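You operate a simulated robot arm through the tools that you are given. There is no shell and no other tool. Be economical: measure what you need, move in short steps, check, and stop when the job is done.

Carry out the task below with a simulated robot arm. There is one attempt and no reset: what you move stays moved.

TASK
Put things in order on the oak side table. At the end: the scouring pad stands on top of the boot wax tin; the cider bottle is in the yellow bowl; the tag marked basil stands where the scouring pad stood; the tea carton marked mint stands where the cider bottle stood; the green peg is on the pink carton (marked "ROSE"); whatever was shut is shut again. Leave all else as you found it, and nothing knocked over.

It is judged by the outcome, as a careful person would: the job done as asked, and still so three seconds after it is handed in. It fails if anything else is knocked over, pushed out of place, dropped, spilled or broken.

THE ROBOT
A 6-joint arm with a two-finger parallel gripper, fixed in place. Base frame: the origin is at the foot of the arm, x ahead of it, y to its left, z up; the work surface is at about z = 720. Units: mm, degrees, N and s.
With the tool pointing down near the work surface it reaches from about 260 to 740 mm from the base axis. Its first joint turns from -66.0 to 66.0 degrees. Payload 2.45 kg.
The TCP is the grasp point between the finger pads, 24 mm short of the fingertips. In the tool frame z runs along the fingers and y along their closing line. Largest opening 68 mm; finger width 17, thickness 10; the body of the gripper, 40 by 70 mm, starts 41 mm behind the TCP.
Orientation is that of the tool frame in the base frame, as [roll, pitch, yaw] about the fixed x, y, z axes, in that order (R = Rz(yaw) Ry(pitch) Rx(roll)). With the fingers straight down and closing along the base's y, the tool's x points along the base's -x, its y along +y and its z along -z.

THE INTERFACE
- The arm moves only by the tool send_rows. Its argument "targets" is a list of rows, each a list of 7 numbers: the shift along the base's x, y, z in mm, then the turn, a rotation vector about the base's x, y, z in degrees, then the opening, from 0 (shut) to 1 (fully open). In form: [[tx, ty, tz, ax, ay, az, hand], ...]. A call has 1 to 8 rows; each row is the pose to reach, as a shift and turn from the pose commanded when the call began. A row lasts 0.2 s, in which the tool goes at most 50 mm and 8.6 degrees; a call with a longer step from one row to the next is refused whole, and so is a gripper value outside its range. Where a pose cannot be reached the arm comes as near as it can. A force on the tool above 40 N (or 10 N above the force at the start of the call, whichever is more), or a blocked arm, ends the call early, and 0.2 s more pass. The fingers move at their own pace (about 108 mm/s each) and stop on an object; they squeeze with about 25 N. The grip force told is the motor's: it shows also when the fingers shut on nothing. Time passes only in rows, and 0.2 s behind the last, so rows that repeat a pose let the fingers close. The reply holds the time, the measured pose of the TCP, the force on the tool along the base axes, the opening and the grip force, in the units named above and with some noise.
- Cameras (640 x 400 px; columns grow to the right, rows downward): "scene" is fixed at [162.3, 429.4, 1439.7]; the picture's right is [-0.71, -0.71, 0.00], its down [-0.56, 0.56, -0.61] and it looks along [0.43, -0.43, -0.79] (base axes); focal length 332 px, centre (320, 200). "wrist" rides on the gripper at [84, 11, -75] in the tool frame; the picture's right is [-0.13, 0.99, 0.00], its down [-0.60, -0.08, -0.79] and it looks along [-0.79, -0.10, 0.61] (tool axes); focal length 251 px, centre (320, 200).
- capture(camera): a new picture of that camera. No time passes.
- measure_at(camera, pixels): for up to 12 pixels [column, row] of the newest picture of that camera ("zoom" is the newest enlarged one), the place [x, y, z] in the base frame of the surface seen there, good to about 2 mm. No time passes.
- zoom(camera, box): a new picture of the part [left, top, right, bottom] of that camera's present view, enlarged. No time passes.
- job_done(): hands the job in; it is judged then, once.

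Work in short steps. Measure before you move; look again where a grasp or a placing could have gone wrong, and mend it. You have 80 turns and 46 pictures in all, those below and enlarged ones among them. Open the gripper and draw the arm clear of the work before you hand the job in, unless the task says otherwise; then end with one line.

The tools are called after "Call:" as name(argument=value, ...) on one line, values as JSON. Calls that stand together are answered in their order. send_rows: Moves the arm, as the interface text tells. Its arguments: {"type":"object","properties":{"targets":{"type":"array","items":{"type":"array","items":{"type":"number"}}}},"required":["targets"]} The other tools are called the same way: capture (camera) takes a picture; measure_at (camera, pixels) gives the place of the surface under pixels of a picture; zoom (camera, box) takes an enlarged picture of a part of a camera's view; job_done () hands the job in.

At the start:

```text
t: 0.0
ee_pos: [437.4, 135.2, 1042.3]
tcp_rot: [179.9, 0.0, 180.0]
wrist_force: [-0.4, -0.1, 0.0]
finger_gap: 67.9
finger_force: 0.1
```

scene: 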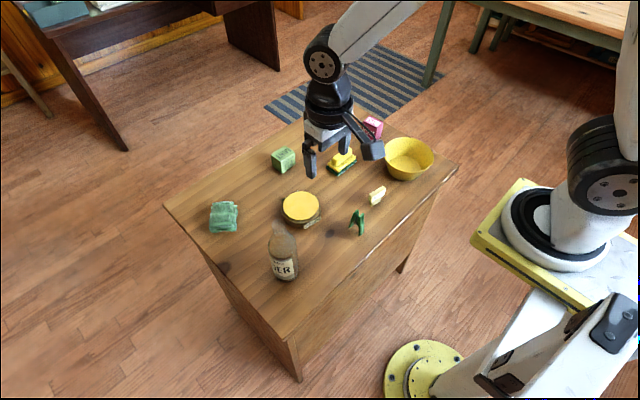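
wrist: 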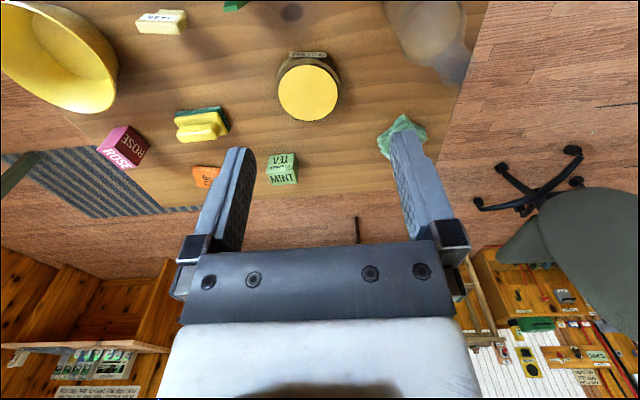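

The scene shows the table with tin (300,207), bottle (283,255), bowl (408,158), pad (342,162), mint carton (283,160), pink carton (373,127), green peg (357,222) and a tag (377,196). I zoom in for detail.

Call:
zoom(camera="scene", box=[190, 100, 350, 200])

Call:
zoom(camera="scene", box=[310, 100, 470, 200])

Call:
zoom(camera="scene", box=[200, 180, 400, 305])

Call:
zoom(camera="wrist", box=[90, 0, 350, 200])

```text
4.00 times, centred on (270, 150) of scene
```

zoom: 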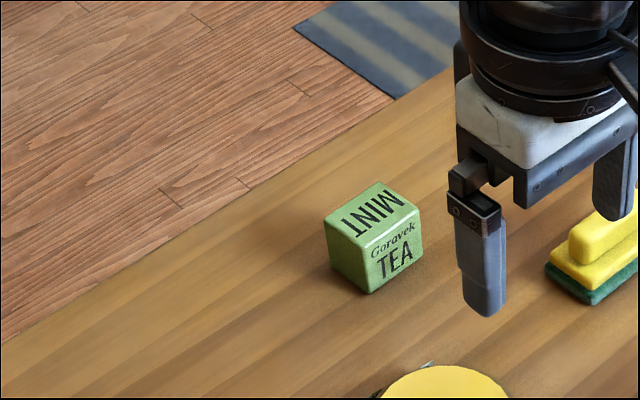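

```text
4.00 times, centred on (390, 150) of scene
```

zoom: 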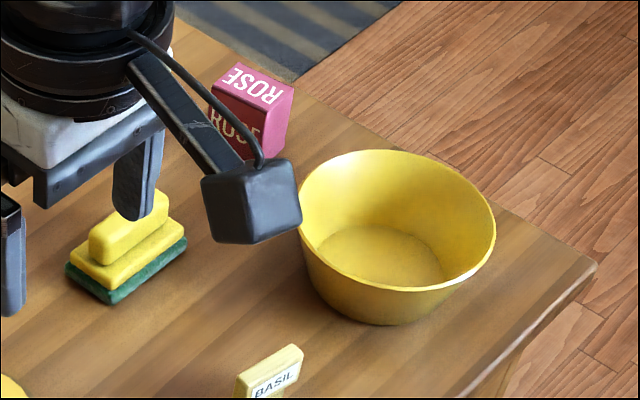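

```text
3.20 times, centred on (300, 242) of scene
```

zoom: 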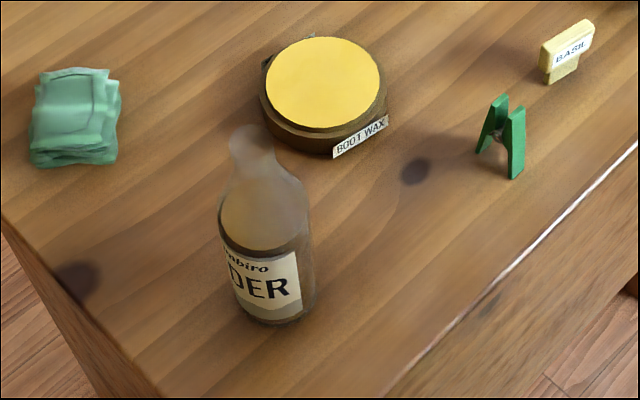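

```text
2.00 times, centred on (220, 100) of wrist
```

zoom: 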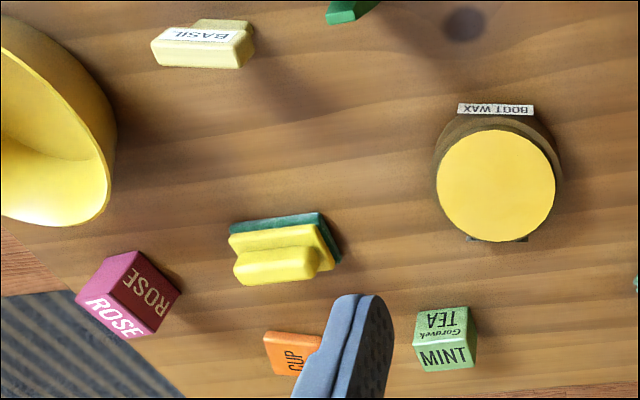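

I measure key points of the objects in the wrist zoom and the scene picture.

Call:
measure_at(camera="zoom", pixels=[[275, 265], [232, 235], [318, 215], [338, 260], [498, 185], [498, 131], [498, 240], [438, 185], [556, 185], [495, 110], [205, 36], [200, 60]])

Call:
measure_at(camera="scene", pixels=[[272, 155], [285, 146.5], [294, 152.5], [281.5, 162], [282, 172.5], [293, 164], [369, 117], [382, 122.5], [379, 127], [364, 122], [373, 138], [362, 133]])

Call:
measure_at(camera="scene", pixels=[[385, 158], [410, 138], [433, 164], [412, 172], [405, 162], [405, 180], [355, 210], [363, 215], [359, 220], [351, 226], [361, 234], [358, 226]])

Call:
measure_at(camera="scene", pixels=[[280, 221], [275, 229], [286, 226], [281, 240], [269, 255], [297, 250], [283, 268], [283, 280], [277, 278], [293, 277], [265, 290], [305, 275]])

Call:
measure_at(camera="scene", pixels=[[370, 195], [384, 187], [378, 190], [371, 205], [380, 200], [376, 203], [224, 215], [340, 155], [352, 151], [332, 160], [338, 175], [356, 162]])

```text
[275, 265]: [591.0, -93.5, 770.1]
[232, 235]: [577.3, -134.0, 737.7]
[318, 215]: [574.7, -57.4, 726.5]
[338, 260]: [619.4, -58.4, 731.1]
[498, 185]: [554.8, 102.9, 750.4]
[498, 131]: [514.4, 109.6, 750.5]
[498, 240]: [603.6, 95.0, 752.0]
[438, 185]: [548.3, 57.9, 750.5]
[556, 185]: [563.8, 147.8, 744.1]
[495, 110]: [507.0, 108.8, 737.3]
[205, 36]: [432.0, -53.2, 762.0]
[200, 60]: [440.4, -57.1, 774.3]
```

```text
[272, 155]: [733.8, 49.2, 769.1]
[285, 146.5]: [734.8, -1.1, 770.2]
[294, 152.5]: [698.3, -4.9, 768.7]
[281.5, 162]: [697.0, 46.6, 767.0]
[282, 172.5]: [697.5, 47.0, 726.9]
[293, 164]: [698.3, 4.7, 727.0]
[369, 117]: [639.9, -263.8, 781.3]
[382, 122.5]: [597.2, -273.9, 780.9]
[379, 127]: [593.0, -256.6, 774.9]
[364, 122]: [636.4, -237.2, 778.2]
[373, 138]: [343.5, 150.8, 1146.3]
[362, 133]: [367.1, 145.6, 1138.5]
```

```text
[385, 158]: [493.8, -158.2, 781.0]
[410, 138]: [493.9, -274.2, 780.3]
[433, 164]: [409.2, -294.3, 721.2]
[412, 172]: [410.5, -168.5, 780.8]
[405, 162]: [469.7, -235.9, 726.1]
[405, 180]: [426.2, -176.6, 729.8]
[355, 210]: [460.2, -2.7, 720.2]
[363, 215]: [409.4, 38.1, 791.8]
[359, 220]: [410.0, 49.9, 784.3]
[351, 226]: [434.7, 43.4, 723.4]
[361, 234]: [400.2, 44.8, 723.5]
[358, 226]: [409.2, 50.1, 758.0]
```

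```text
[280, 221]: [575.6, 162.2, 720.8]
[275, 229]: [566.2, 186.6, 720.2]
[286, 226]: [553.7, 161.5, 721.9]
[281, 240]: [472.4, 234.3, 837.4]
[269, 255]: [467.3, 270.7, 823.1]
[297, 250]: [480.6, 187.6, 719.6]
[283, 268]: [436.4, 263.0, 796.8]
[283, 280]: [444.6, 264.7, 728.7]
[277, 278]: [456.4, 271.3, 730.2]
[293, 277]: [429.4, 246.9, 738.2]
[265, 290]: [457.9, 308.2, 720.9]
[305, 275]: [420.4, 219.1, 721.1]
```

```text
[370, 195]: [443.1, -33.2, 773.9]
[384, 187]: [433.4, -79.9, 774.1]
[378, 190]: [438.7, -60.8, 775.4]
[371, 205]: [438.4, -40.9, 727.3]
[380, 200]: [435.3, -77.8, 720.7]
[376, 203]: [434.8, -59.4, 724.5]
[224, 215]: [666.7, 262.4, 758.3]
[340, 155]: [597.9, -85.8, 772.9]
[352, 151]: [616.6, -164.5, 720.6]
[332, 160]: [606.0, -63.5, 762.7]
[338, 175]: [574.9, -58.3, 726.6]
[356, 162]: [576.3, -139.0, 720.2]
```

The orange "CUP" tag sits behind the mint carton's neighbour and must stay put. I look closely at the peg and pad.

Call:
zoom(camera="scene", box=[341, 200, 373, 240])

Call:
zoom(camera="wrist", box=[160, 90, 290, 200])

```text
10.00 times, centred on (357, 220) of scene
```

zoom: 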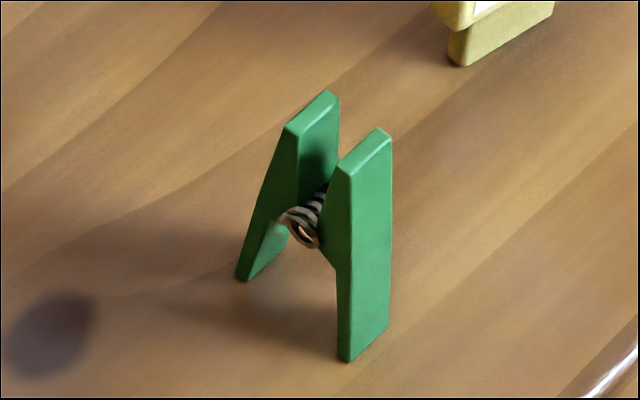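

```text
3.64 times, centred on (225, 145) of wrist
```

zoom: 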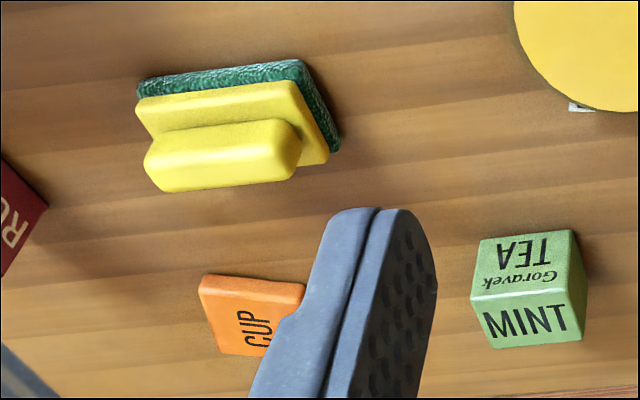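

I measure the peg's plate corners and the pad and carton's extents.

Call:
measure_at(camera="scene", pixels=[[359.6, 217.3], [363.2, 213.8], [361, 217], [359.7, 235], [363.3, 232], [354.4, 213], [357.8, 209.7], [354.5, 217], [349.8, 227], [353, 225], [361.5, 225], [363.5, 220]])

Call:
measure_at(camera="zoom", pixels=[[140, 88], [298, 68], [337, 148], [300, 85], [325, 155], [150, 155], [190, 133], [290, 125], [298, 160], [165, 185], [290, 175], [225, 155]])

Call:
measure_at(camera="wrist", pixels=[[124, 128], [146, 137], [128, 150], [106, 147], [122, 165], [101, 150], [178, 141], [165, 128], [204, 167], [192, 170], [148, 16], [184, 14]])

```text
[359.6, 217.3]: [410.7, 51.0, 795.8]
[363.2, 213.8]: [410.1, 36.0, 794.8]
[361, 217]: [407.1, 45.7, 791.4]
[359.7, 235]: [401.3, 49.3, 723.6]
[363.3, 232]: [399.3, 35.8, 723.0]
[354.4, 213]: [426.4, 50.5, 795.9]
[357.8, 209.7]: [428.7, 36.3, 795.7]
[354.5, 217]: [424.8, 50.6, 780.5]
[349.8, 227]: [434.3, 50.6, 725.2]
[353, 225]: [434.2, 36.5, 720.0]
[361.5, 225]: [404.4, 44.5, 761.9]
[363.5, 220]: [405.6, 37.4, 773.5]
```

```text
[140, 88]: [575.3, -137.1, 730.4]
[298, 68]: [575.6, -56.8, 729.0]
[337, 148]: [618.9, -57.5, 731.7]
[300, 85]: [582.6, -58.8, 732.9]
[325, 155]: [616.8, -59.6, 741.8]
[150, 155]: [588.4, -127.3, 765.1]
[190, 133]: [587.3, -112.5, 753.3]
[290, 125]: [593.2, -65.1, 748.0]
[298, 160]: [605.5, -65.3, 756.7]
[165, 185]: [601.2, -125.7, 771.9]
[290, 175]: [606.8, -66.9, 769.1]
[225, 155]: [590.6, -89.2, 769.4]
```

```text
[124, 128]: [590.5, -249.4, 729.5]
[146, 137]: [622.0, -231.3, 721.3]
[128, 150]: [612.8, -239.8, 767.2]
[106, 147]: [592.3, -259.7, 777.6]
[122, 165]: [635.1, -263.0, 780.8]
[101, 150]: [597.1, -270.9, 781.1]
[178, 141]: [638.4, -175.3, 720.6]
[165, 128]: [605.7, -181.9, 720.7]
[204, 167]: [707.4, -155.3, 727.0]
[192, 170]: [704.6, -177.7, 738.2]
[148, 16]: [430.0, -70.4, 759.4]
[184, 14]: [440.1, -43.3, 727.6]
```

The peg is square to the axes: x 399–437, y 36–51, top z 796, so I close along y at (418, 43.5, 770). First I go above it with the fingers partly open.

Call:
send_rows(targets=[[-4, -18, -40, 0, 0, 0, 0.7], [-8, -37, -80, 0, 0, 0, 0.6], [-12, -55, -120, 0, 0, 0, 0.6], [-16, -74, -160, 0, 0, 0, 0.6], [-19.4, -91.7, -190, 0, 0, 0, 0.6], [-19.4, -91.7, -190, 0, 0, 0, 0.6]])

Call:
capture(camera="scene")

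```text
t: 1.4
ee_pos: [416.6, 44.4, 852.5]
tcp_rot: [-180.0, 0.0, -180.0]
wrist_force: [-0.1, 0.5, -0.5]
finger_gap: 40.9
finger_force: 0.1
```

```text
37 pictures are left
```

scene: 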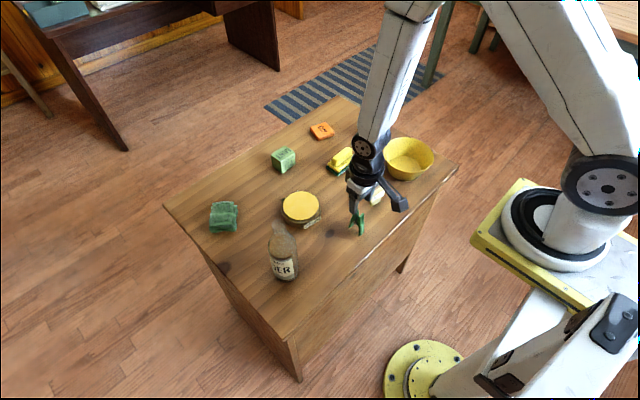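

The gripper hangs above the peg (357,220). I lower 82 mm and close.

Call:
send_rows(targets=[[1, -0.7, -40, 0, 0, 0, 0.6], [1, -0.7, -70, 0, 0, 0, 0.6], [1, -0.7, -83, 0, 0, 0, 0.6], [1, -0.7, -83, 0, 0, 0, 0.3], [1, -0.7, -83, 0, 0, 0, 0], [1, -0.7, -83, 0, 0, 0, 0], [1, -0.7, -83, 0, 0, 0, 0]])

```text
t: 3.0
ee_pos: [417.4, 43.3, 769.2]
tcp_rot: [-179.9, 0.0, -180.0]
wrist_force: [-0.8, -0.3, 0.3]
finger_gap: 21.2
finger_force: 25.2
```

The fingers stopped at 21 mm with 25 N, probably on the spring. I lift and look.

Call:
send_rows(targets=[[0, 0, 30, 0, 0, 0, 0], [0, 0, 80, 0, 0, 0, 0], [0, 0, 125, 0, 0, 0, 0], [0, 0, 125, 0, 0, 0, 0]])

Call:
zoom(camera="scene", box=[310, 140, 422, 210])

Call:
capture(camera="wrist")

```text
t: 4.0
ee_pos: [418.6, 43.8, 894.9]
tcp_rot: [-180.0, 0.0, 179.9]
wrist_force: [0.0, 0.4, -0.2]
finger_gap: 21.1
finger_force: 25.2
```

```text
5.71 times, centred on (366, 175) of scene
```

zoom: 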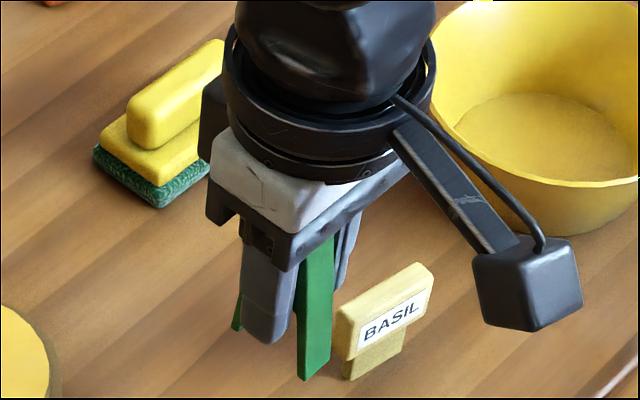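

```text
35 pictures are left
```

wrist: 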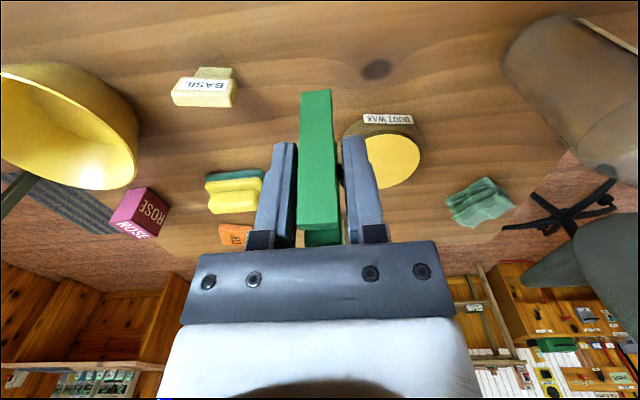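

The peg is held upright. I zoom on the pink carton at (140,212) in the wrist view for its top corners.

Call:
zoom(camera="wrist", box=[100, 180, 180, 245])

```text
6.15 times, centred on (140, 212) of wrist
```

zoom: 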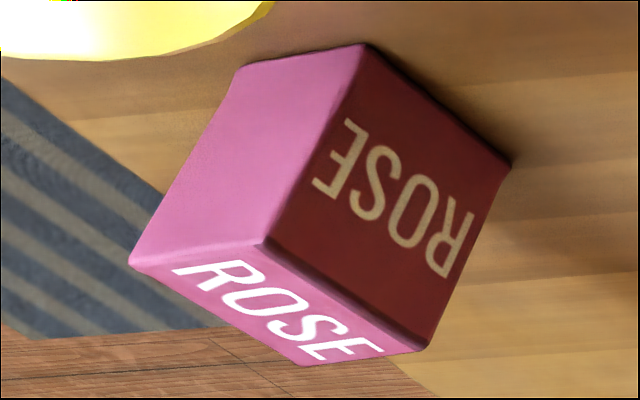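

I measure the top's four corners and the base edge.

Call:
measure_at(camera="zoom", pixels=[[264, 250], [138, 264], [302, 360], [422, 346], [280, 305], [362, 50], [505, 165], [242, 72]])

```text
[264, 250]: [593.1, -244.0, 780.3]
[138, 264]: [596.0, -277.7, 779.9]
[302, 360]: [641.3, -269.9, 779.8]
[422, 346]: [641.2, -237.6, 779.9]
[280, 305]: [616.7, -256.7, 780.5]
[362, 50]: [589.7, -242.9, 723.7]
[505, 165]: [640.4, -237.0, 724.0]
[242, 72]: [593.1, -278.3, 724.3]
```

The carton top is 48×34, centred (617, -257), turned about 7.5°. I carry the peg above it.

Call:
send_rows(targets=[[25, -37, 5, 0, 0, 1, 0], [50, -75, 10, 0, 0, 2, 0], [75, -112, 10, 0, 0, 3, 0], [100, -150, 10, 0, 0, 4, 0], [125, -187, 10, 0, 0, 5, 0], [150, -225, 10, 0, 0, 6, 0], [175, -262, 10, 0, 0, 7, 0], [199, -300.5, 5, 0, 0, 7.5, 0]])

Call:
capture(camera="wrist")

```text
t: 5.8
ee_pos: [616.9, -259.3, 898.6]
tcp_rot: [180.0, -0.1, -172.4]
wrist_force: [-0.2, 0.4, 0.4]
finger_gap: 21.0
finger_force: 24.9
```

```text
33 pictures are left
```

wrist: 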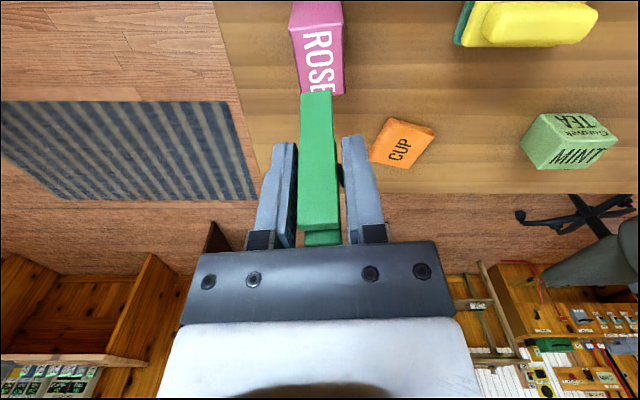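

Aligned with the carton. I lower towards touch at TCP z ≈ 830.

Call:
send_rows(targets=[[0.3, 1.5, -30, 0, 0, 0, 0], [0.3, 1.5, -55, 0, 0, 0, 0], [0.3, 1.5, -65, 0, 0, 0, 0], [0.3, 1.5, -67, 0, 0, 0, 0], [0.3, 1.5, -67, 0, 0, 0, 0]])

Call:
zoom(camera="wrist", box=[240, 40, 400, 160])

```text
t: 7.0
ee_pos: [618.0, -255.3, 833.6]
tcp_rot: [-180.0, 0.0, -172.5]
wrist_force: [-0.3, -0.4, -0.3]
finger_gap: 21.2
finger_force: 25.1
```

```text
3.33 times, centred on (320, 100) of wrist
```

zoom: 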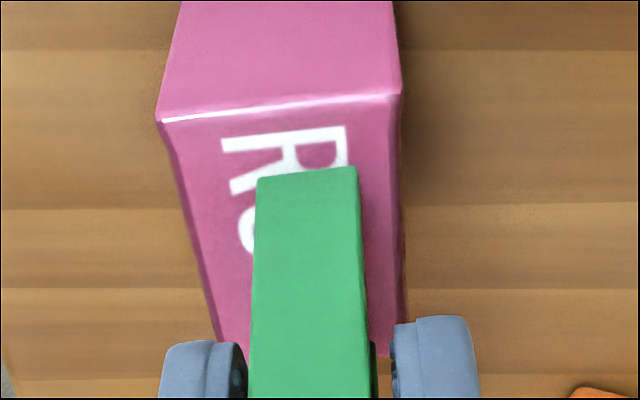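

The peg is slightly off to the right; I measure the front-leg bottom and carton edge.

Call:
measure_at(camera="zoom", pixels=[[262, 182], [354, 176], [163, 125], [395, 100], [290, 135]])

```text
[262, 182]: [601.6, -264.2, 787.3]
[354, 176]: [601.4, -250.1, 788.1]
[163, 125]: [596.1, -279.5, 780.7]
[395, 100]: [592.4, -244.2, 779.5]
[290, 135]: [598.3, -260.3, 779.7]
```

I shift −2.5 mm in y and lower gently to contact.

Call:
send_rows(targets=[[0, -2.5, 0, 0, 0, 0, 0], [0, -2.5, -2, 0, 0, 0, 0], [0, -2.5, -3, 0, 0, 0, 0], [0, -2.5, -3.5, 0, 0, 0, 0]])

```text
t: 8.0
ee_pos: [617.6, -259.3, 829.0]
tcp_rot: [180.0, 0.0, -172.6]
wrist_force: [-0.2, -0.1, -0.4]
finger_gap: 21.1
finger_force: 25.3
```

No clear contact force yet; I go down by another millimetre or so.

Call:
send_rows(targets=[[0, 0, -0.7, 0, 0, 0, 0], [0, 0, -1.2, 0, 0, 0, 0]])

Call:
zoom(camera="wrist", box=[240, 40, 400, 160])

```text
t: 8.6
ee_pos: [618.0, -258.6, 828.4]
tcp_rot: [180.0, 0.1, -172.5]
wrist_force: [-3.0, -0.2, 8.3]
finger_gap: 20.9
finger_force: 25.1
```

```text
3.33 times, centred on (320, 100) of wrist
```

zoom: 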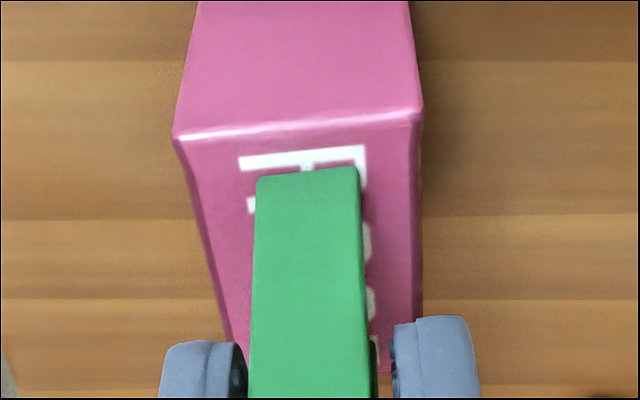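

Contact (8 N) and centred. I open, then rise straight up.

Call:
send_rows(targets=[[0, 0, 0.7, 0, 0, 0, 0.15], [0, 0, 0.7, 0, 0, 0, 0.35], [0, 0, 0.7, 0, 0, 0, 0.6], [0, 0, 0.7, 0, 0, 0, 0.6], [0, 0, 30, 0, 0, 0, 0.6], [0, 0, 75, 0, 0, 0, 0.6], [0, 0, 120, 0, 0, 0, 0.6]])

Call:
capture(camera="wrist")

```text
t: 10.2
ee_pos: [619.9, -258.8, 951.4]
tcp_rot: [180.0, -0.1, -172.5]
wrist_force: [-0.1, -0.5, -0.3]
finger_gap: 40.6
finger_force: 0.1
```

```text
30 pictures are left
```

wrist: 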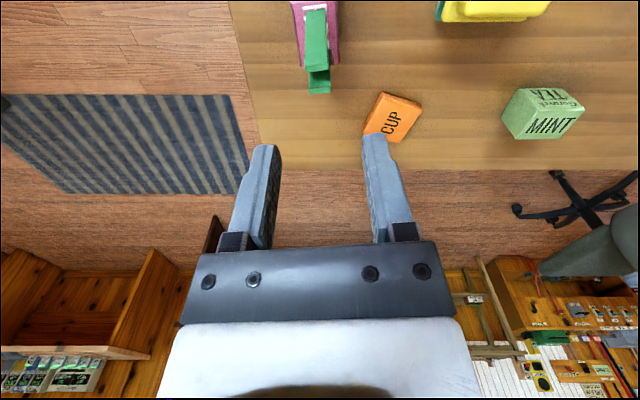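

Peg stands on the pink carton. Next the pad: its handle runs along y, centred near (598,-97), so I turn −97.5° in yaw while moving above it.

Call:
send_rows(targets=[[0, 10, 0, 0, 0, -8.4, 0.6], [-3, 40, 0, 0, 0, -16.8, 0.6], [-8, 75, -10, 0, 0, -25.2, 0.6], [-12, 110, -20, 0, 0, -33.6, 0.6], [-16, 140, -30, 0, 0, -42, 0.6], [-21, 161.5, -40, 0, 0, -50.4, 0.6], [-21, 161.5, -50, 0, 0, -58.8, 0.6], [-21, 161.5, -50, 0, 0, -67.2, 0.6]])

Call:
send_rows(targets=[[0, 0, 0, 0, 0, -8.4, 0.6], [0, 0, 0, 0, 0, -16.8, 0.6], [0, 0, 0, 0, 0, -25.2, 0.6], [0, 0, 0, 0, 0, -30.3, 0.6], [0, 0, 0, 0, 0, -30.3, 0.6]])

Call:
capture(camera="wrist")

Call:
capture(camera="scene")

```text
t: 12.0
ee_pos: [597.1, -97.3, 896.0]
tcp_rot: [180.0, 0.0, 120.1]
wrist_force: [0.1, -0.5, -0.1]
finger_gap: 40.9
finger_force: 0.1
```

```text
t: 13.2
ee_pos: [596.3, -96.3, 897.2]
tcp_rot: [180.0, 0.0, 89.9]
wrist_force: [0.2, 0.3, -0.3]
finger_gap: 41.2
finger_force: 0.1
```

```text
29 pictures are left
```

wrist: 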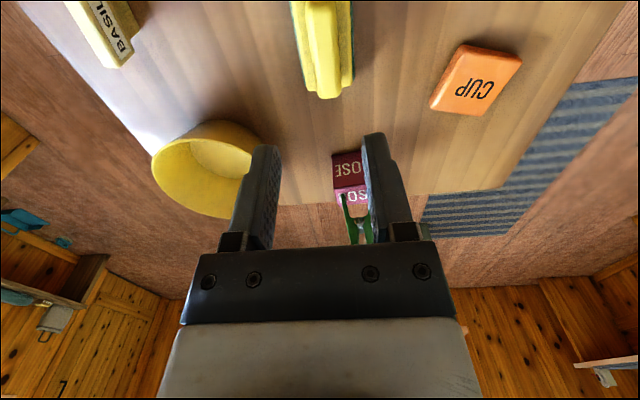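

```text
28 pictures are left
```

scene: 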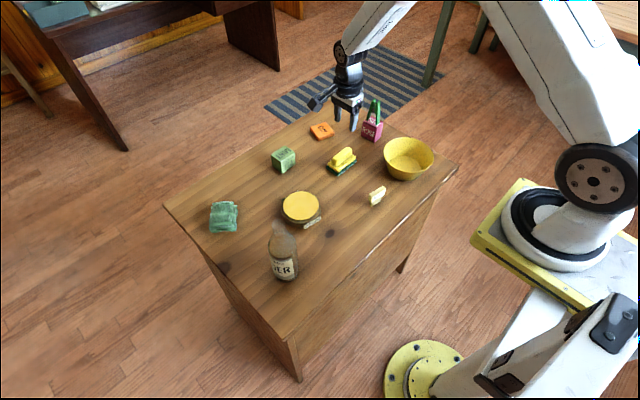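

All is clear to view now. I zoom on the pad and tin for exact extents.

Call:
zoom(camera="scene", box=[308, 130, 388, 180])

Call:
measure_at(camera="zoom", pixels=[[185, 175], [230, 220], [265, 195], [330, 150], [360, 140], [275, 150], [375, 235], [240, 300], [160, 265], [235, 330], [385, 250], [245, 345]])

Call:
zoom(camera="scene", box=[260, 180, 340, 230])

```text
8.00 times, centred on (348, 155) of scene
```

zoom: 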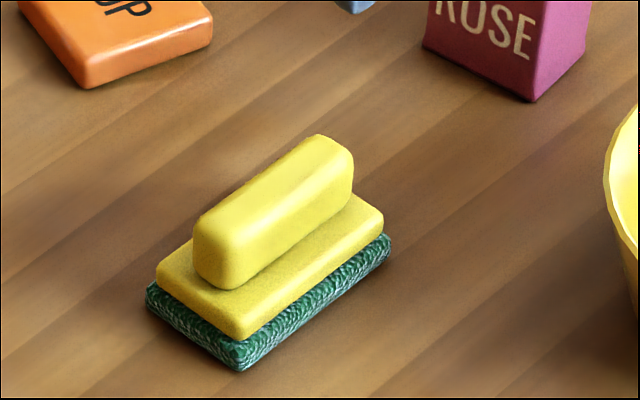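

```text
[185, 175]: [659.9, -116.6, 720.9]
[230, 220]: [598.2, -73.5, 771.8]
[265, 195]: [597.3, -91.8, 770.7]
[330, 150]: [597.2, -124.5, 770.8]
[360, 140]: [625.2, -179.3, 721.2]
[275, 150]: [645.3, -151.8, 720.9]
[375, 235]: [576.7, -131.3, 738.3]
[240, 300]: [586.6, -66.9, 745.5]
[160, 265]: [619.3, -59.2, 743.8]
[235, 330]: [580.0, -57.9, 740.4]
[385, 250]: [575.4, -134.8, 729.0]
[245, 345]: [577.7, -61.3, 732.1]
```

```text
8.00 times, centred on (300, 205) of scene
```

zoom: 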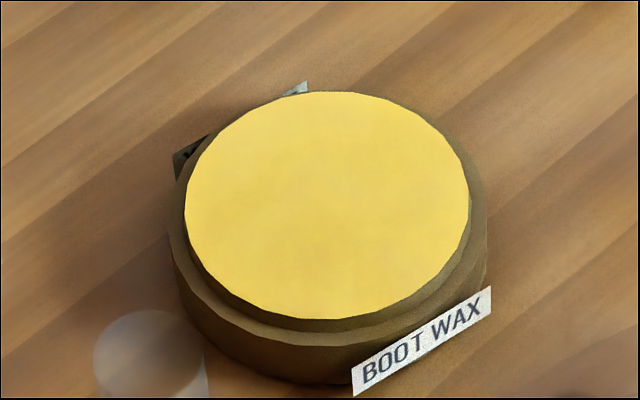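

I measure the tin's lid, then descend on the pad handle to TCP z ≈ 773 and grip.

Call:
measure_at(camera="zoom", pixels=[[190, 205], [465, 205], [320, 97], [325, 312], [230, 280], [420, 125], [235, 130], [425, 280], [325, 200]])

Call:
send_rows(targets=[[1.3, 0, -45, 0, 0, 0, 0.6], [1.3, 0, -90, 0, 0, 0, 0.6], [1.3, 0, -115, 0, 0, 0, 0.6], [1.3, 0, -123.5, 0, 0, 0, 0.6], [1.3, 0, -123.5, 0, 0, 0, 0.2], [1.3, 0, -123.5, 0, 0, 0, 0], [1.3, 0, -123.5, 0, 0, 0, 0], [1.3, 0, -123.5, 0, 0, 0, 0]])

```text
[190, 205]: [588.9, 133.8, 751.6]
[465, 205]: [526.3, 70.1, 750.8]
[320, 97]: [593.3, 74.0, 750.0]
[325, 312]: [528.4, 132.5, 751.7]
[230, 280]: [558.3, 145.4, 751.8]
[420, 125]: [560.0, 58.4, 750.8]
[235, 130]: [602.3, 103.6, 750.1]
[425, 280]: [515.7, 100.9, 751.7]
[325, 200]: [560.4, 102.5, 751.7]
```

```text
t: 15.0
ee_pos: [598.9, -96.4, 773.7]
tcp_rot: [180.0, 0.0, 90.1]
wrist_force: [0.1, 0.2, 0.1]
finger_gap: 21.4
finger_force: 25.2
```

Gripped at 21 mm. The tin lid is centred (559,102), z 751. I lift and carry the pad over it.

Call:
send_rows(targets=[[0, 0, 40, 0, 0, 0, 0], [0, 0, 75, 0, 0, 0, 0], [-8, 45, 75, 0, 0, 0, 0], [-16, 90, 75, 0, 0, 0, 0], [-24, 135, 75, 0, 0, 0, 0], [-32, 175, 75, 0, 0, 0, 0], [-39.3, 198.7, 65, 0, 0, 0, 0], [-39.3, 198.7, 55, 0, 0, 0, 0]])

Call:
capture(camera="scene")

Call:
zoom(camera="scene", box=[260, 160, 340, 230])

```text
t: 16.8
ee_pos: [559.8, 100.1, 825.6]
tcp_rot: [-180.0, 0.0, 90.0]
wrist_force: [-0.3, 0.7, -0.1]
finger_gap: 21.4
finger_force: 24.8
```

```text
25 pictures are left
```

scene: 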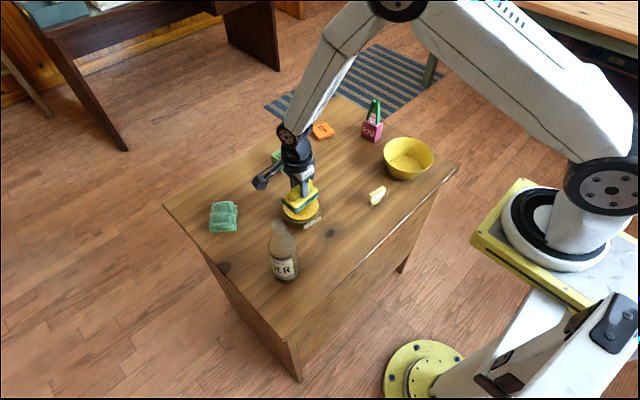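

```text
5.71 times, centred on (300, 195) of scene
```

zoom: 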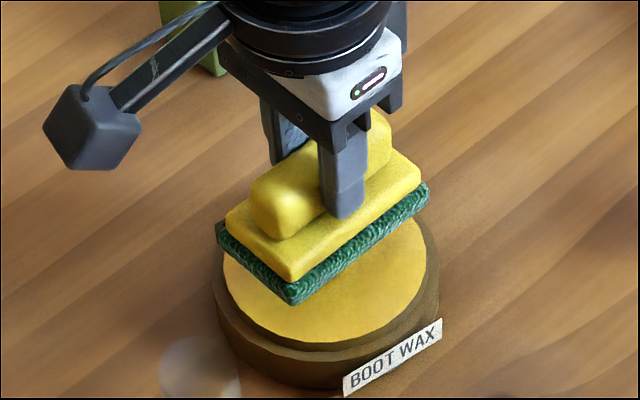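

The pad is level above the lid. I lower about 20 mm, watching force.

Call:
send_rows(targets=[[-0.5, 1, -10, 0, 0, 0, 0], [-0.5, 1, -18, 0, 0, 0, 0], [-0.5, 1, -21, 0, 0, 0, 0], [-0.5, 1, -22.5, 0, 0, 0, 0]])

```text
t: 17.8
ee_pos: [558.1, 102.5, 805.6]
tcp_rot: [179.9, 0.1, 89.9]
wrist_force: [0.0, 0.1, -0.9]
finger_gap: 21.7
finger_force: 25.0
```

Not yet touching; I step down a little further.

Call:
send_rows(targets=[[0, 0, -0.8, 0, 0, 0, 0], [0, 0, -1.5, 0, 0, 0, 0]])

```text
t: 18.4
ee_pos: [557.6, 102.3, 804.4]
tcp_rot: [-179.9, 0.0, 90.1]
wrist_force: [-0.8, 0.3, -0.7]
finger_gap: 21.4
finger_force: 25.3
```

Call:
send_rows(targets=[[0, 0, -0.8, 0, 0, 0, 0], [0, 0, -1.4, 0, 0, 0, 0]])

```text
t: 19.0
ee_pos: [558.1, 100.3, 803.8]
tcp_rot: [180.0, 0.0, 90.0]
wrist_force: [-0.8, -0.2, -0.4]
finger_gap: 21.1
finger_force: 25.2
```

Still no force reading at z 803.8, so I step another millimetre.

Call:
send_rows(targets=[[0, 0, -0.7, 0, 0, 0, 0], [0, 0, -1.2, 0, 0, 0, 0]])

Call:
zoom(camera="scene", box=[270, 170, 334, 230])

```text
t: 19.6
ee_pos: [558.9, 101.2, 803.4]
tcp_rot: [-179.9, 0.0, 90.1]
wrist_force: [-6.4, -5.6, 19.8]
finger_gap: 21.3
finger_force: 25.5
```

```text
6.67 times, centred on (302, 200) of scene
```

zoom: 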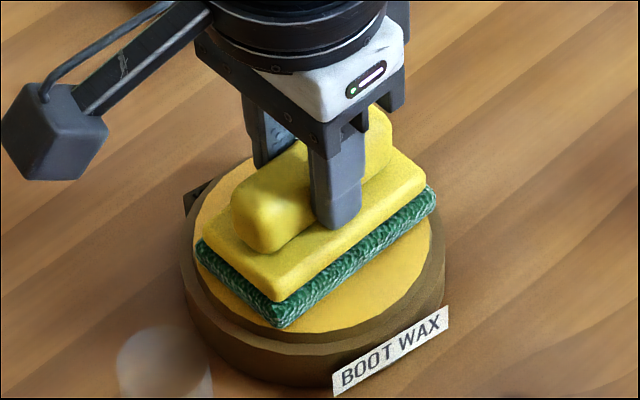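

Contact (20 N) with the pad centred on the lid. I ease up 0.8 mm, open and retreat upward.

Call:
send_rows(targets=[[0, 0, 0.8, 0, 0, 0, 0], [0, 0, 0.8, 0, 0, 0, 0.2], [0, 0, 0.8, 0, 0, 0, 0.5], [0, 0, 0.8, 0, 0, 0, 0.5], [0, 0, 30, 0, 0, 0, 0.5], [0, 0, 70, 0, 0, 0, 0.5], [0, 0, 90, 0, 0, 0, 0.5]])

Call:
zoom(camera="scene", box=[270, 160, 400, 240])

```text
t: 21.2
ee_pos: [558.4, 102.6, 894.5]
tcp_rot: [-180.0, 0.0, 89.9]
wrist_force: [-0.3, -0.3, -0.3]
finger_gap: 34.1
finger_force: 0.1
```

```text
4.92 times, centred on (335, 200) of scene
```

zoom: 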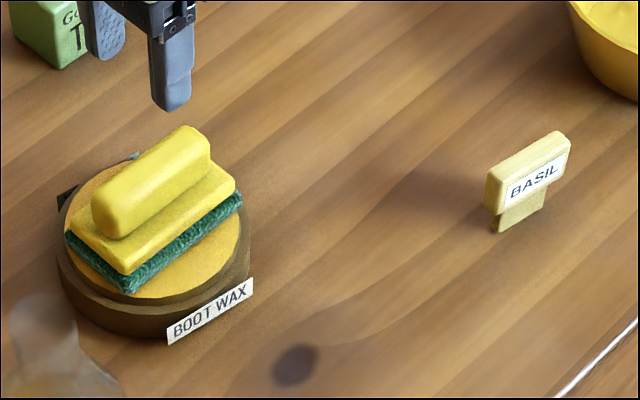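

The pad sits on the tin. Now I measure the basil tag's faces.

Call:
measure_at(camera="zoom", pixels=[[490, 174], [500, 182], [556, 133], [568, 146], [530, 155], [505, 200], [565, 165], [498, 215], [500, 231], [540, 206], [520, 215], [493, 190]])

```text
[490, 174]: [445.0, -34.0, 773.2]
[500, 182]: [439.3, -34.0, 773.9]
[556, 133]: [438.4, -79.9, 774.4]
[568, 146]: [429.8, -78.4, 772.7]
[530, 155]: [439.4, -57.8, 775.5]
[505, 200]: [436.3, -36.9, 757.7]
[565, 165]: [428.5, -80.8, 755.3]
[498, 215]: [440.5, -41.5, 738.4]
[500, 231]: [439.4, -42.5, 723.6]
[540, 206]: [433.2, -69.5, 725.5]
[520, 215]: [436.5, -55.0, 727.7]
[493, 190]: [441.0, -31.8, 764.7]
```

The tag is turned about −11°, centred about (439,-58). I move above it with matching yaw and look from the wrist.

Call:
send_rows(targets=[[-24, -32, 0, 0, 0, -3, 0.6], [-48, -64, 0, 0, 0, -6, 0.6], [-72, -96, -5, 0, 0, -9, 0.6], [-96, -128, -10, 0, 0, -11, 0.6], [-119.5, -160.5, -25, 0, 0, -11, 0.6], [-119.5, -160.5, -45, 0, 0, -11, 0.6], [-119.5, -160.5, -45, 0, 0, -11, 0.6]])

Call:
zoom(camera="wrist", box=[240, 0, 400, 100])

```text
t: 22.8
ee_pos: [442.4, -62.3, 847.2]
tcp_rot: [180.0, -0.1, 79.0]
wrist_force: [0.0, 0.6, 0.3]
finger_gap: 40.8
finger_force: 0.2
```

```text
4.00 times, centred on (320, 50) of wrist
```

zoom: 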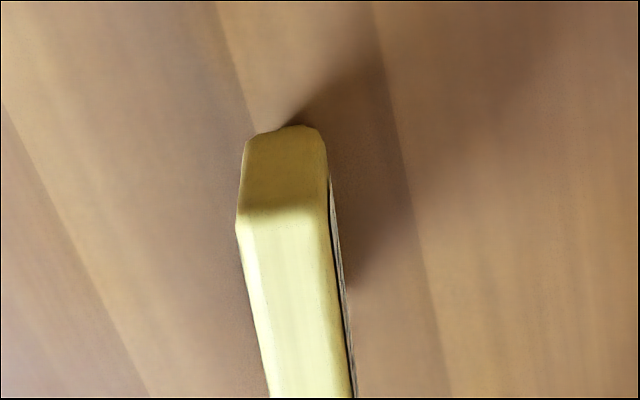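

I measure the tag's top edges from this view to check yaw and thickness.

Call:
measure_at(camera="zoom", pixels=[[247, 230], [322, 230], [275, 380], [342, 380], [285, 240], [305, 380], [250, 180], [318, 180]])

```text
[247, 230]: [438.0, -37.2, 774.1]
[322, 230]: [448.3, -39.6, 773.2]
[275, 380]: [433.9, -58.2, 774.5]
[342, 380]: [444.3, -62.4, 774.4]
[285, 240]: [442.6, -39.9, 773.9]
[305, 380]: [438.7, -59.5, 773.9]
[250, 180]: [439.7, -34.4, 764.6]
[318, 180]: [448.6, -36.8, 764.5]
```

Dead reckoning puts the TCP at (439,-58), the tag's centre at (439.5,-57.8). I lower to z 760 and close.

Call:
send_rows(targets=[[0.2, 0.2, -40, 0, 0, 0, 0.6], [0.2, 0.2, -75, 0, 0, 0, 0.6], [0.2, 0.2, -87, 0, 0, 0, 0.6], [0.2, 0.2, -87, 0, 0, 0, 0.2], [0.2, 0.2, -87, 0, 0, 0, 0], [0.2, 0.2, -87, 0, 0, 0, 0], [0.2, 0.2, -87, 0, 0, 0, 0]])

```text
t: 24.4
ee_pos: [440.0, -60.7, 759.9]
tcp_rot: [-180.0, 0.0, 79.0]
wrist_force: [0.7, 0.5, -1.1]
finger_gap: 12.5
finger_force: 25.3
```

Gripped at 12.5 mm. I lift and carry to the pad's old place (598,-97).

Call:
send_rows(targets=[[0, 0, 40, 0, 0, 0, 0], [20, -5, 60, 0, 0, 0, 0], [60, -15, 60, 0, 0, 0, 0], [100, -25, 60, 0, 0, 0, 0], [140, -35, 50, 0, 0, 0, 0], [158.5, -39.2, 30, 0, 0, 0, 0], [158.5, -39.2, 12, 0, 0, 0, 0], [158.5, -39.2, 12, 0, 0, 0, 0]])

Call:
zoom(camera="scene", box=[290, 110, 402, 180])

```text
t: 26.2
ee_pos: [596.0, -97.9, 770.7]
tcp_rot: [-180.0, 0.0, 78.9]
wrist_force: [0.5, 0.2, -0.3]
finger_gap: 12.1
finger_force: 24.8
```

```text
5.71 times, centred on (346, 145) of scene
```

zoom: 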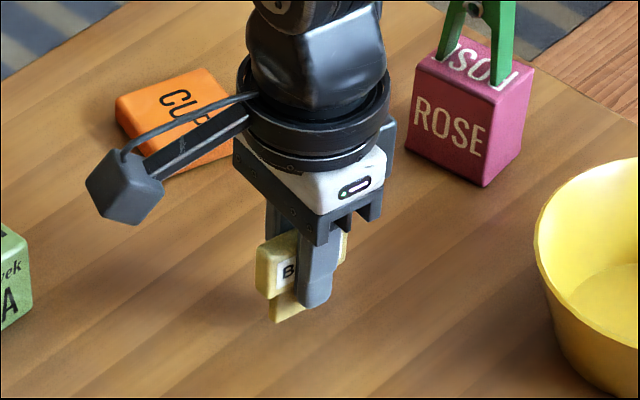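

The tag hangs upright over the spot with about 12 mm clearance. I lower to contact.

Call:
send_rows(targets=[[0, 0, -7, 0, 0, 0, 0], [0, 0, -10.5, 0, 0, 0, 0], [0, 0, -11.7, 0, 0, 0, 0], [0, 0, -12.4, 0, 0, 0, 0]])

```text
t: 27.2
ee_pos: [597.6, -97.9, 760.1]
tcp_rot: [180.0, 0.1, 79.0]
wrist_force: [-5.8, 1.5, 14.1]
finger_gap: 12.5
finger_force: 25.2
```

Contact at 14 N. I ease, open and rise.

Call:
send_rows(targets=[[0, 0, 0.5, 0, 0, 0, 0], [0, 0, 0.5, 0, 0, 0, 0.2], [0, 0, 0.5, 0, 0, 0, 0.5], [0, 0, 0.5, 0, 0, 0, 0.5], [0, 0, 30, 0, 0, 0, 0.5], [0, 0, 75, 0, 0, 0, 0.5], [0, 0, 120, 0, 0, 0, 0.5], [0, 0, 165, 0, 0, 0, 0.5]])

Call:
capture(camera="scene")

Call:
zoom(camera="scene", box=[240, 210, 336, 300])

```text
t: 29.0
ee_pos: [600.1, -100.8, 926.3]
tcp_rot: [-179.8, 0.0, 79.0]
wrist_force: [0.4, -0.2, -0.1]
finger_gap: 34.1
finger_force: 0.1
```

```text
19 pictures are left
```

scene: 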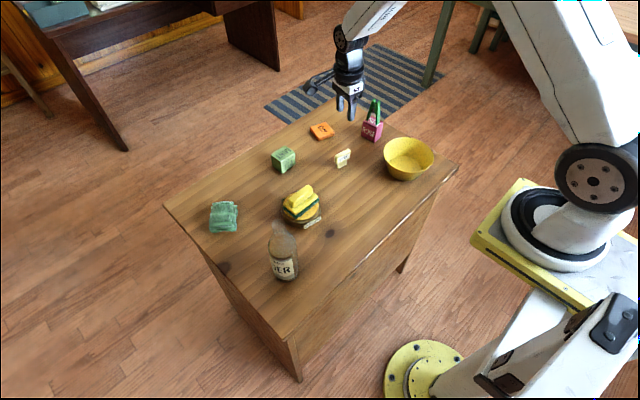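

```text
4.44 times, centred on (288, 255) of scene
```

zoom: 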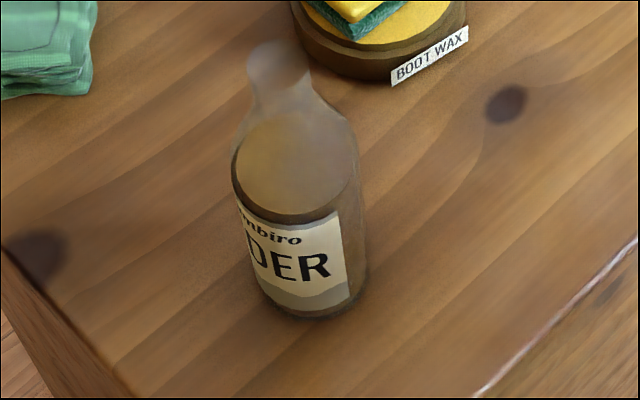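

The basil tag stands in place. Now I measure points on the bottle's liquid, label and neck.

Call:
measure_at(camera="zoom", pixels=[[243, 215], [262, 225], [290, 245], [320, 235], [338, 220], [262, 285], [300, 307], [348, 285], [300, 130], [260, 150], [340, 165], [295, 205]])

Call:
measure_at(camera="zoom", pixels=[[275, 50], [275, 75], [280, 95], [255, 75], [300, 75], [240, 160], [355, 190], [362, 270], [318, 300], [275, 215], [356, 240], [245, 190]])

```text
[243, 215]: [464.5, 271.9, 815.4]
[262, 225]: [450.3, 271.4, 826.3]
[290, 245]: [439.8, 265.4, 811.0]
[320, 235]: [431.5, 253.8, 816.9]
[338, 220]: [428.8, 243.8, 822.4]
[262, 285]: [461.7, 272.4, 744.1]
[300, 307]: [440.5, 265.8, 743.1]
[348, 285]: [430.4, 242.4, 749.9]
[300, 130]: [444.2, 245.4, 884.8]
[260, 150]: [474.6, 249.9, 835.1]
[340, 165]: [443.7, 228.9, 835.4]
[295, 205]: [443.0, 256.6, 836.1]
```

```text
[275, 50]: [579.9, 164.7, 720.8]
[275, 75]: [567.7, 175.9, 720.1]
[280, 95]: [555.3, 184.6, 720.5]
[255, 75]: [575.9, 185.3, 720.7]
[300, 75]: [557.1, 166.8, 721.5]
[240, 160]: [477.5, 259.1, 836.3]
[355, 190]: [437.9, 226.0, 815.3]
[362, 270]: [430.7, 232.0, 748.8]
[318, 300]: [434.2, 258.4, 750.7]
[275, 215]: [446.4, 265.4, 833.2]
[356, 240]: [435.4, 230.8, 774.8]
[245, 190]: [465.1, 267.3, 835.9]
```

The bottle axis is at (459.5, 241), radius 31, top about z 922; neck graspable near z 908. I zoom on the bowl for its centre.

Call:
zoom(camera="scene", box=[376, 130, 440, 190])

```text
6.67 times, centred on (408, 160) of scene
```

zoom: 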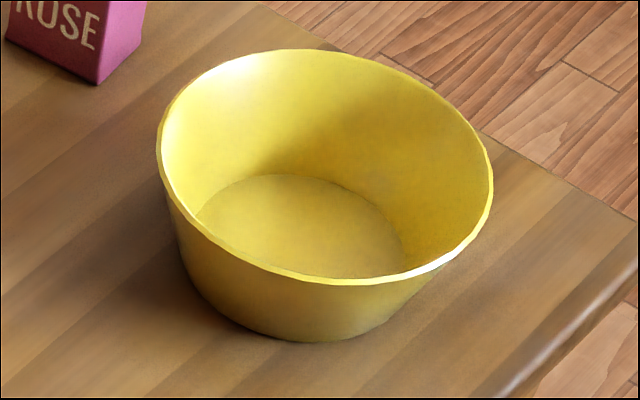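

I measure the bowl's rim and floor edge.

Call:
measure_at(camera="zoom", pixels=[[159, 160], [200, 80], [290, 51], [400, 70], [470, 120], [490, 190], [445, 262], [330, 282], [215, 240], [204, 205], [300, 177], [400, 240]])

Call:
measure_at(camera="zoom", pixels=[[240, 190], [350, 187], [380, 210], [200, 215], [300, 230], [330, 265], [395, 250], [250, 183], [300, 172], [300, 182]])

```text
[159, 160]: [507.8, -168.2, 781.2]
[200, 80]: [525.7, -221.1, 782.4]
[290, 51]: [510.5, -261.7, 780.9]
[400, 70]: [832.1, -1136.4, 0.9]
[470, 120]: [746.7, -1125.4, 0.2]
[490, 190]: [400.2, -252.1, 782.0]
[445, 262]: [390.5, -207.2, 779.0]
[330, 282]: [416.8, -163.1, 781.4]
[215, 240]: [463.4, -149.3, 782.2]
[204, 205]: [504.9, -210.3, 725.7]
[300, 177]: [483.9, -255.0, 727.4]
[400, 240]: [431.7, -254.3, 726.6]
```

```text
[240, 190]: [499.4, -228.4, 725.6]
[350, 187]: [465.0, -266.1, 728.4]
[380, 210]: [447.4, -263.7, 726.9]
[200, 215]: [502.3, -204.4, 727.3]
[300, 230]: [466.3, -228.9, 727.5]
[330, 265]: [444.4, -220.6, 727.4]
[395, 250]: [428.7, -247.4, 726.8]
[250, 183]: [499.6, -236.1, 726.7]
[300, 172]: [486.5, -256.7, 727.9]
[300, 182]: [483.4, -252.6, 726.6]
```

The bowl is centred (458.5,-217), floor z 727 with radius 46, so the bottle fits. I move above the bottle neck.

Call:
send_rows(targets=[[-8, 20, 40, 0, 0, 0, 0.6], [-25, 60, 60, 0, 0, 0, 0.6], [-44, 105, 65, 0, 0, 0, 0.6], [-62, 150, 65, 0, 0, 0, 0.7], [-80, 195, 65, 0, 0, 0, 0.7], [-98, 240, 65, 0, 0, 0, 0.7], [-117, 285, 65, 0, 0, 0, 0.7], [-130, 318, 65, 0, 0, 0, 0.7]])

Call:
send_rows(targets=[[-8.5, 20.2, 0, 0, 0, 0, 0.7], [-8.5, 20.2, 0, 0, 0, 0, 0.7]])

Call:
capture(camera="wrist")

Call:
zoom(camera="scene", box=[230, 160, 342, 300])

```text
t: 30.8
ee_pos: [465.2, 221.2, 988.7]
tcp_rot: [-180.0, 0.0, 79.0]
wrist_force: [-0.5, 0.1, -0.1]
finger_gap: 47.4
finger_force: 0.0
```

```text
t: 31.4
ee_pos: [458.4, 241.1, 989.4]
tcp_rot: [180.0, 0.0, 79.1]
wrist_force: [-0.6, -0.4, 0.5]
finger_gap: 47.7
finger_force: 0.1
```

```text
16 pictures are left
```

wrist: 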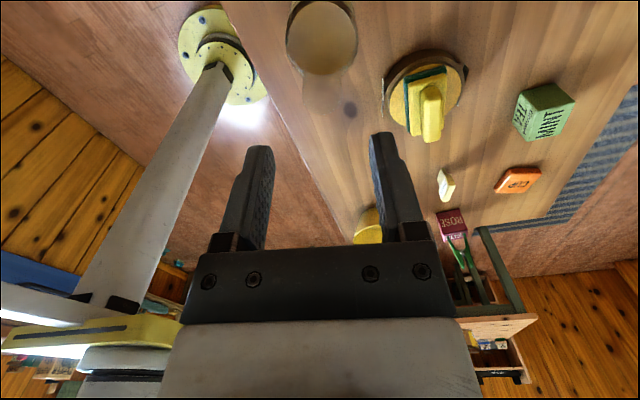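

```text
2.86 times, centred on (286, 230) of scene
```

zoom: 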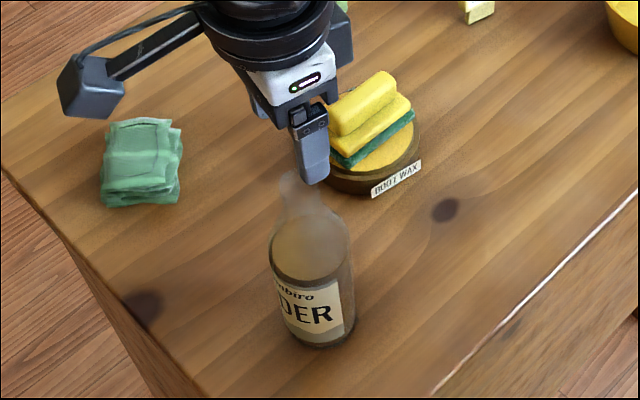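

The neck lies below between the fingers. I descend 80 mm to z≈910.

Call:
send_rows(targets=[[0, 0, -25, 0, 0, 0, 0.75], [0, 0, -50, 0, 0, 0, 0.75], [0, 0, -70, 0, 0, 0, 0.75], [0, 0, -80, 0, 0, 0, 0.75], [0, 0, -80, 0, 0, 0, 0.75]])

Call:
zoom(camera="wrist", box=[220, 0, 460, 250])

Call:
zoom(camera="scene", box=[250, 190, 314, 260])

```text
t: 32.6
ee_pos: [458.0, 241.4, 910.6]
tcp_rot: [-180.0, 0.0, 79.0]
wrist_force: [0.0, 0.4, 0.2]
finger_gap: 50.9
finger_force: 0.1
```

```text
1.60 times, centred on (340, 125) of wrist
```

zoom: 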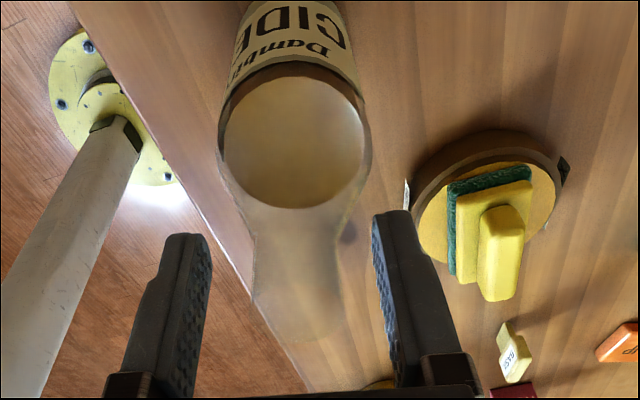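

```text
5.71 times, centred on (282, 225) of scene
```

zoom: 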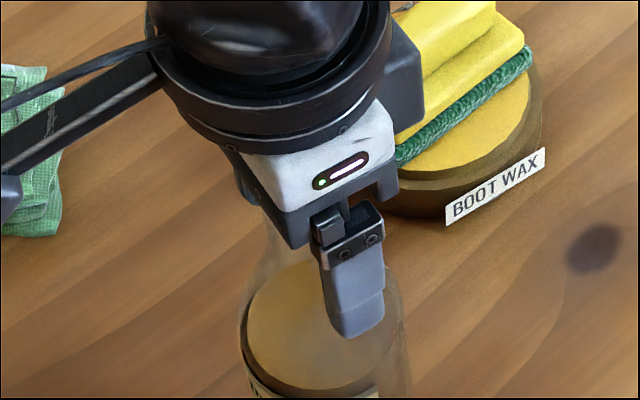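

The neck is centred between the fingers (wrist zoom ≈ (298,290)). I close slowly.

Call:
send_rows(targets=[[0, 0, 0, 0, 0, 0, 0.5], [0, 0, 0, 0, 0, 0, 0.3], [0, 0, 0, 0, 0, 0, 0], [0, 0, 0, 0, 0, 0, 0], [0, 0, 0, 0, 0, 0, 0]])

```text
t: 33.8
ee_pos: [457.7, 242.0, 908.7]
tcp_rot: [179.9, -0.1, 79.0]
wrist_force: [0.1, 0.0, 0.1]
finger_gap: 30.8
finger_force: 25.1
```

Holding at 31 mm. I lift slowly and check.

Call:
send_rows(targets=[[0, 0, 6, 0, 0, 0, 0], [0, 0, 16, 0, 0, 0, 0], [0, 0, 26, 0, 0, 0, 0], [0, 0, 30, 0, 0, 0, 0], [0, 0, 30, 0, 0, 0, 0]])

Call:
capture(camera="scene")

```text
t: 35.0
ee_pos: [459.5, 240.7, 939.0]
tcp_rot: [179.9, 0.0, 79.0]
wrist_force: [0.6, 0.2, -5.0]
finger_gap: 30.9
finger_force: 24.6
```

```text
12 pictures are left
```

scene: 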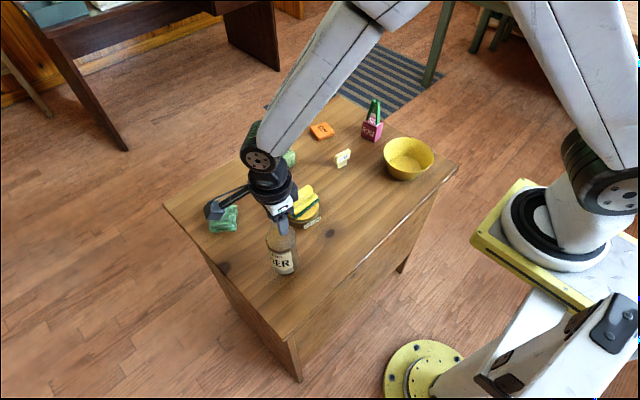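

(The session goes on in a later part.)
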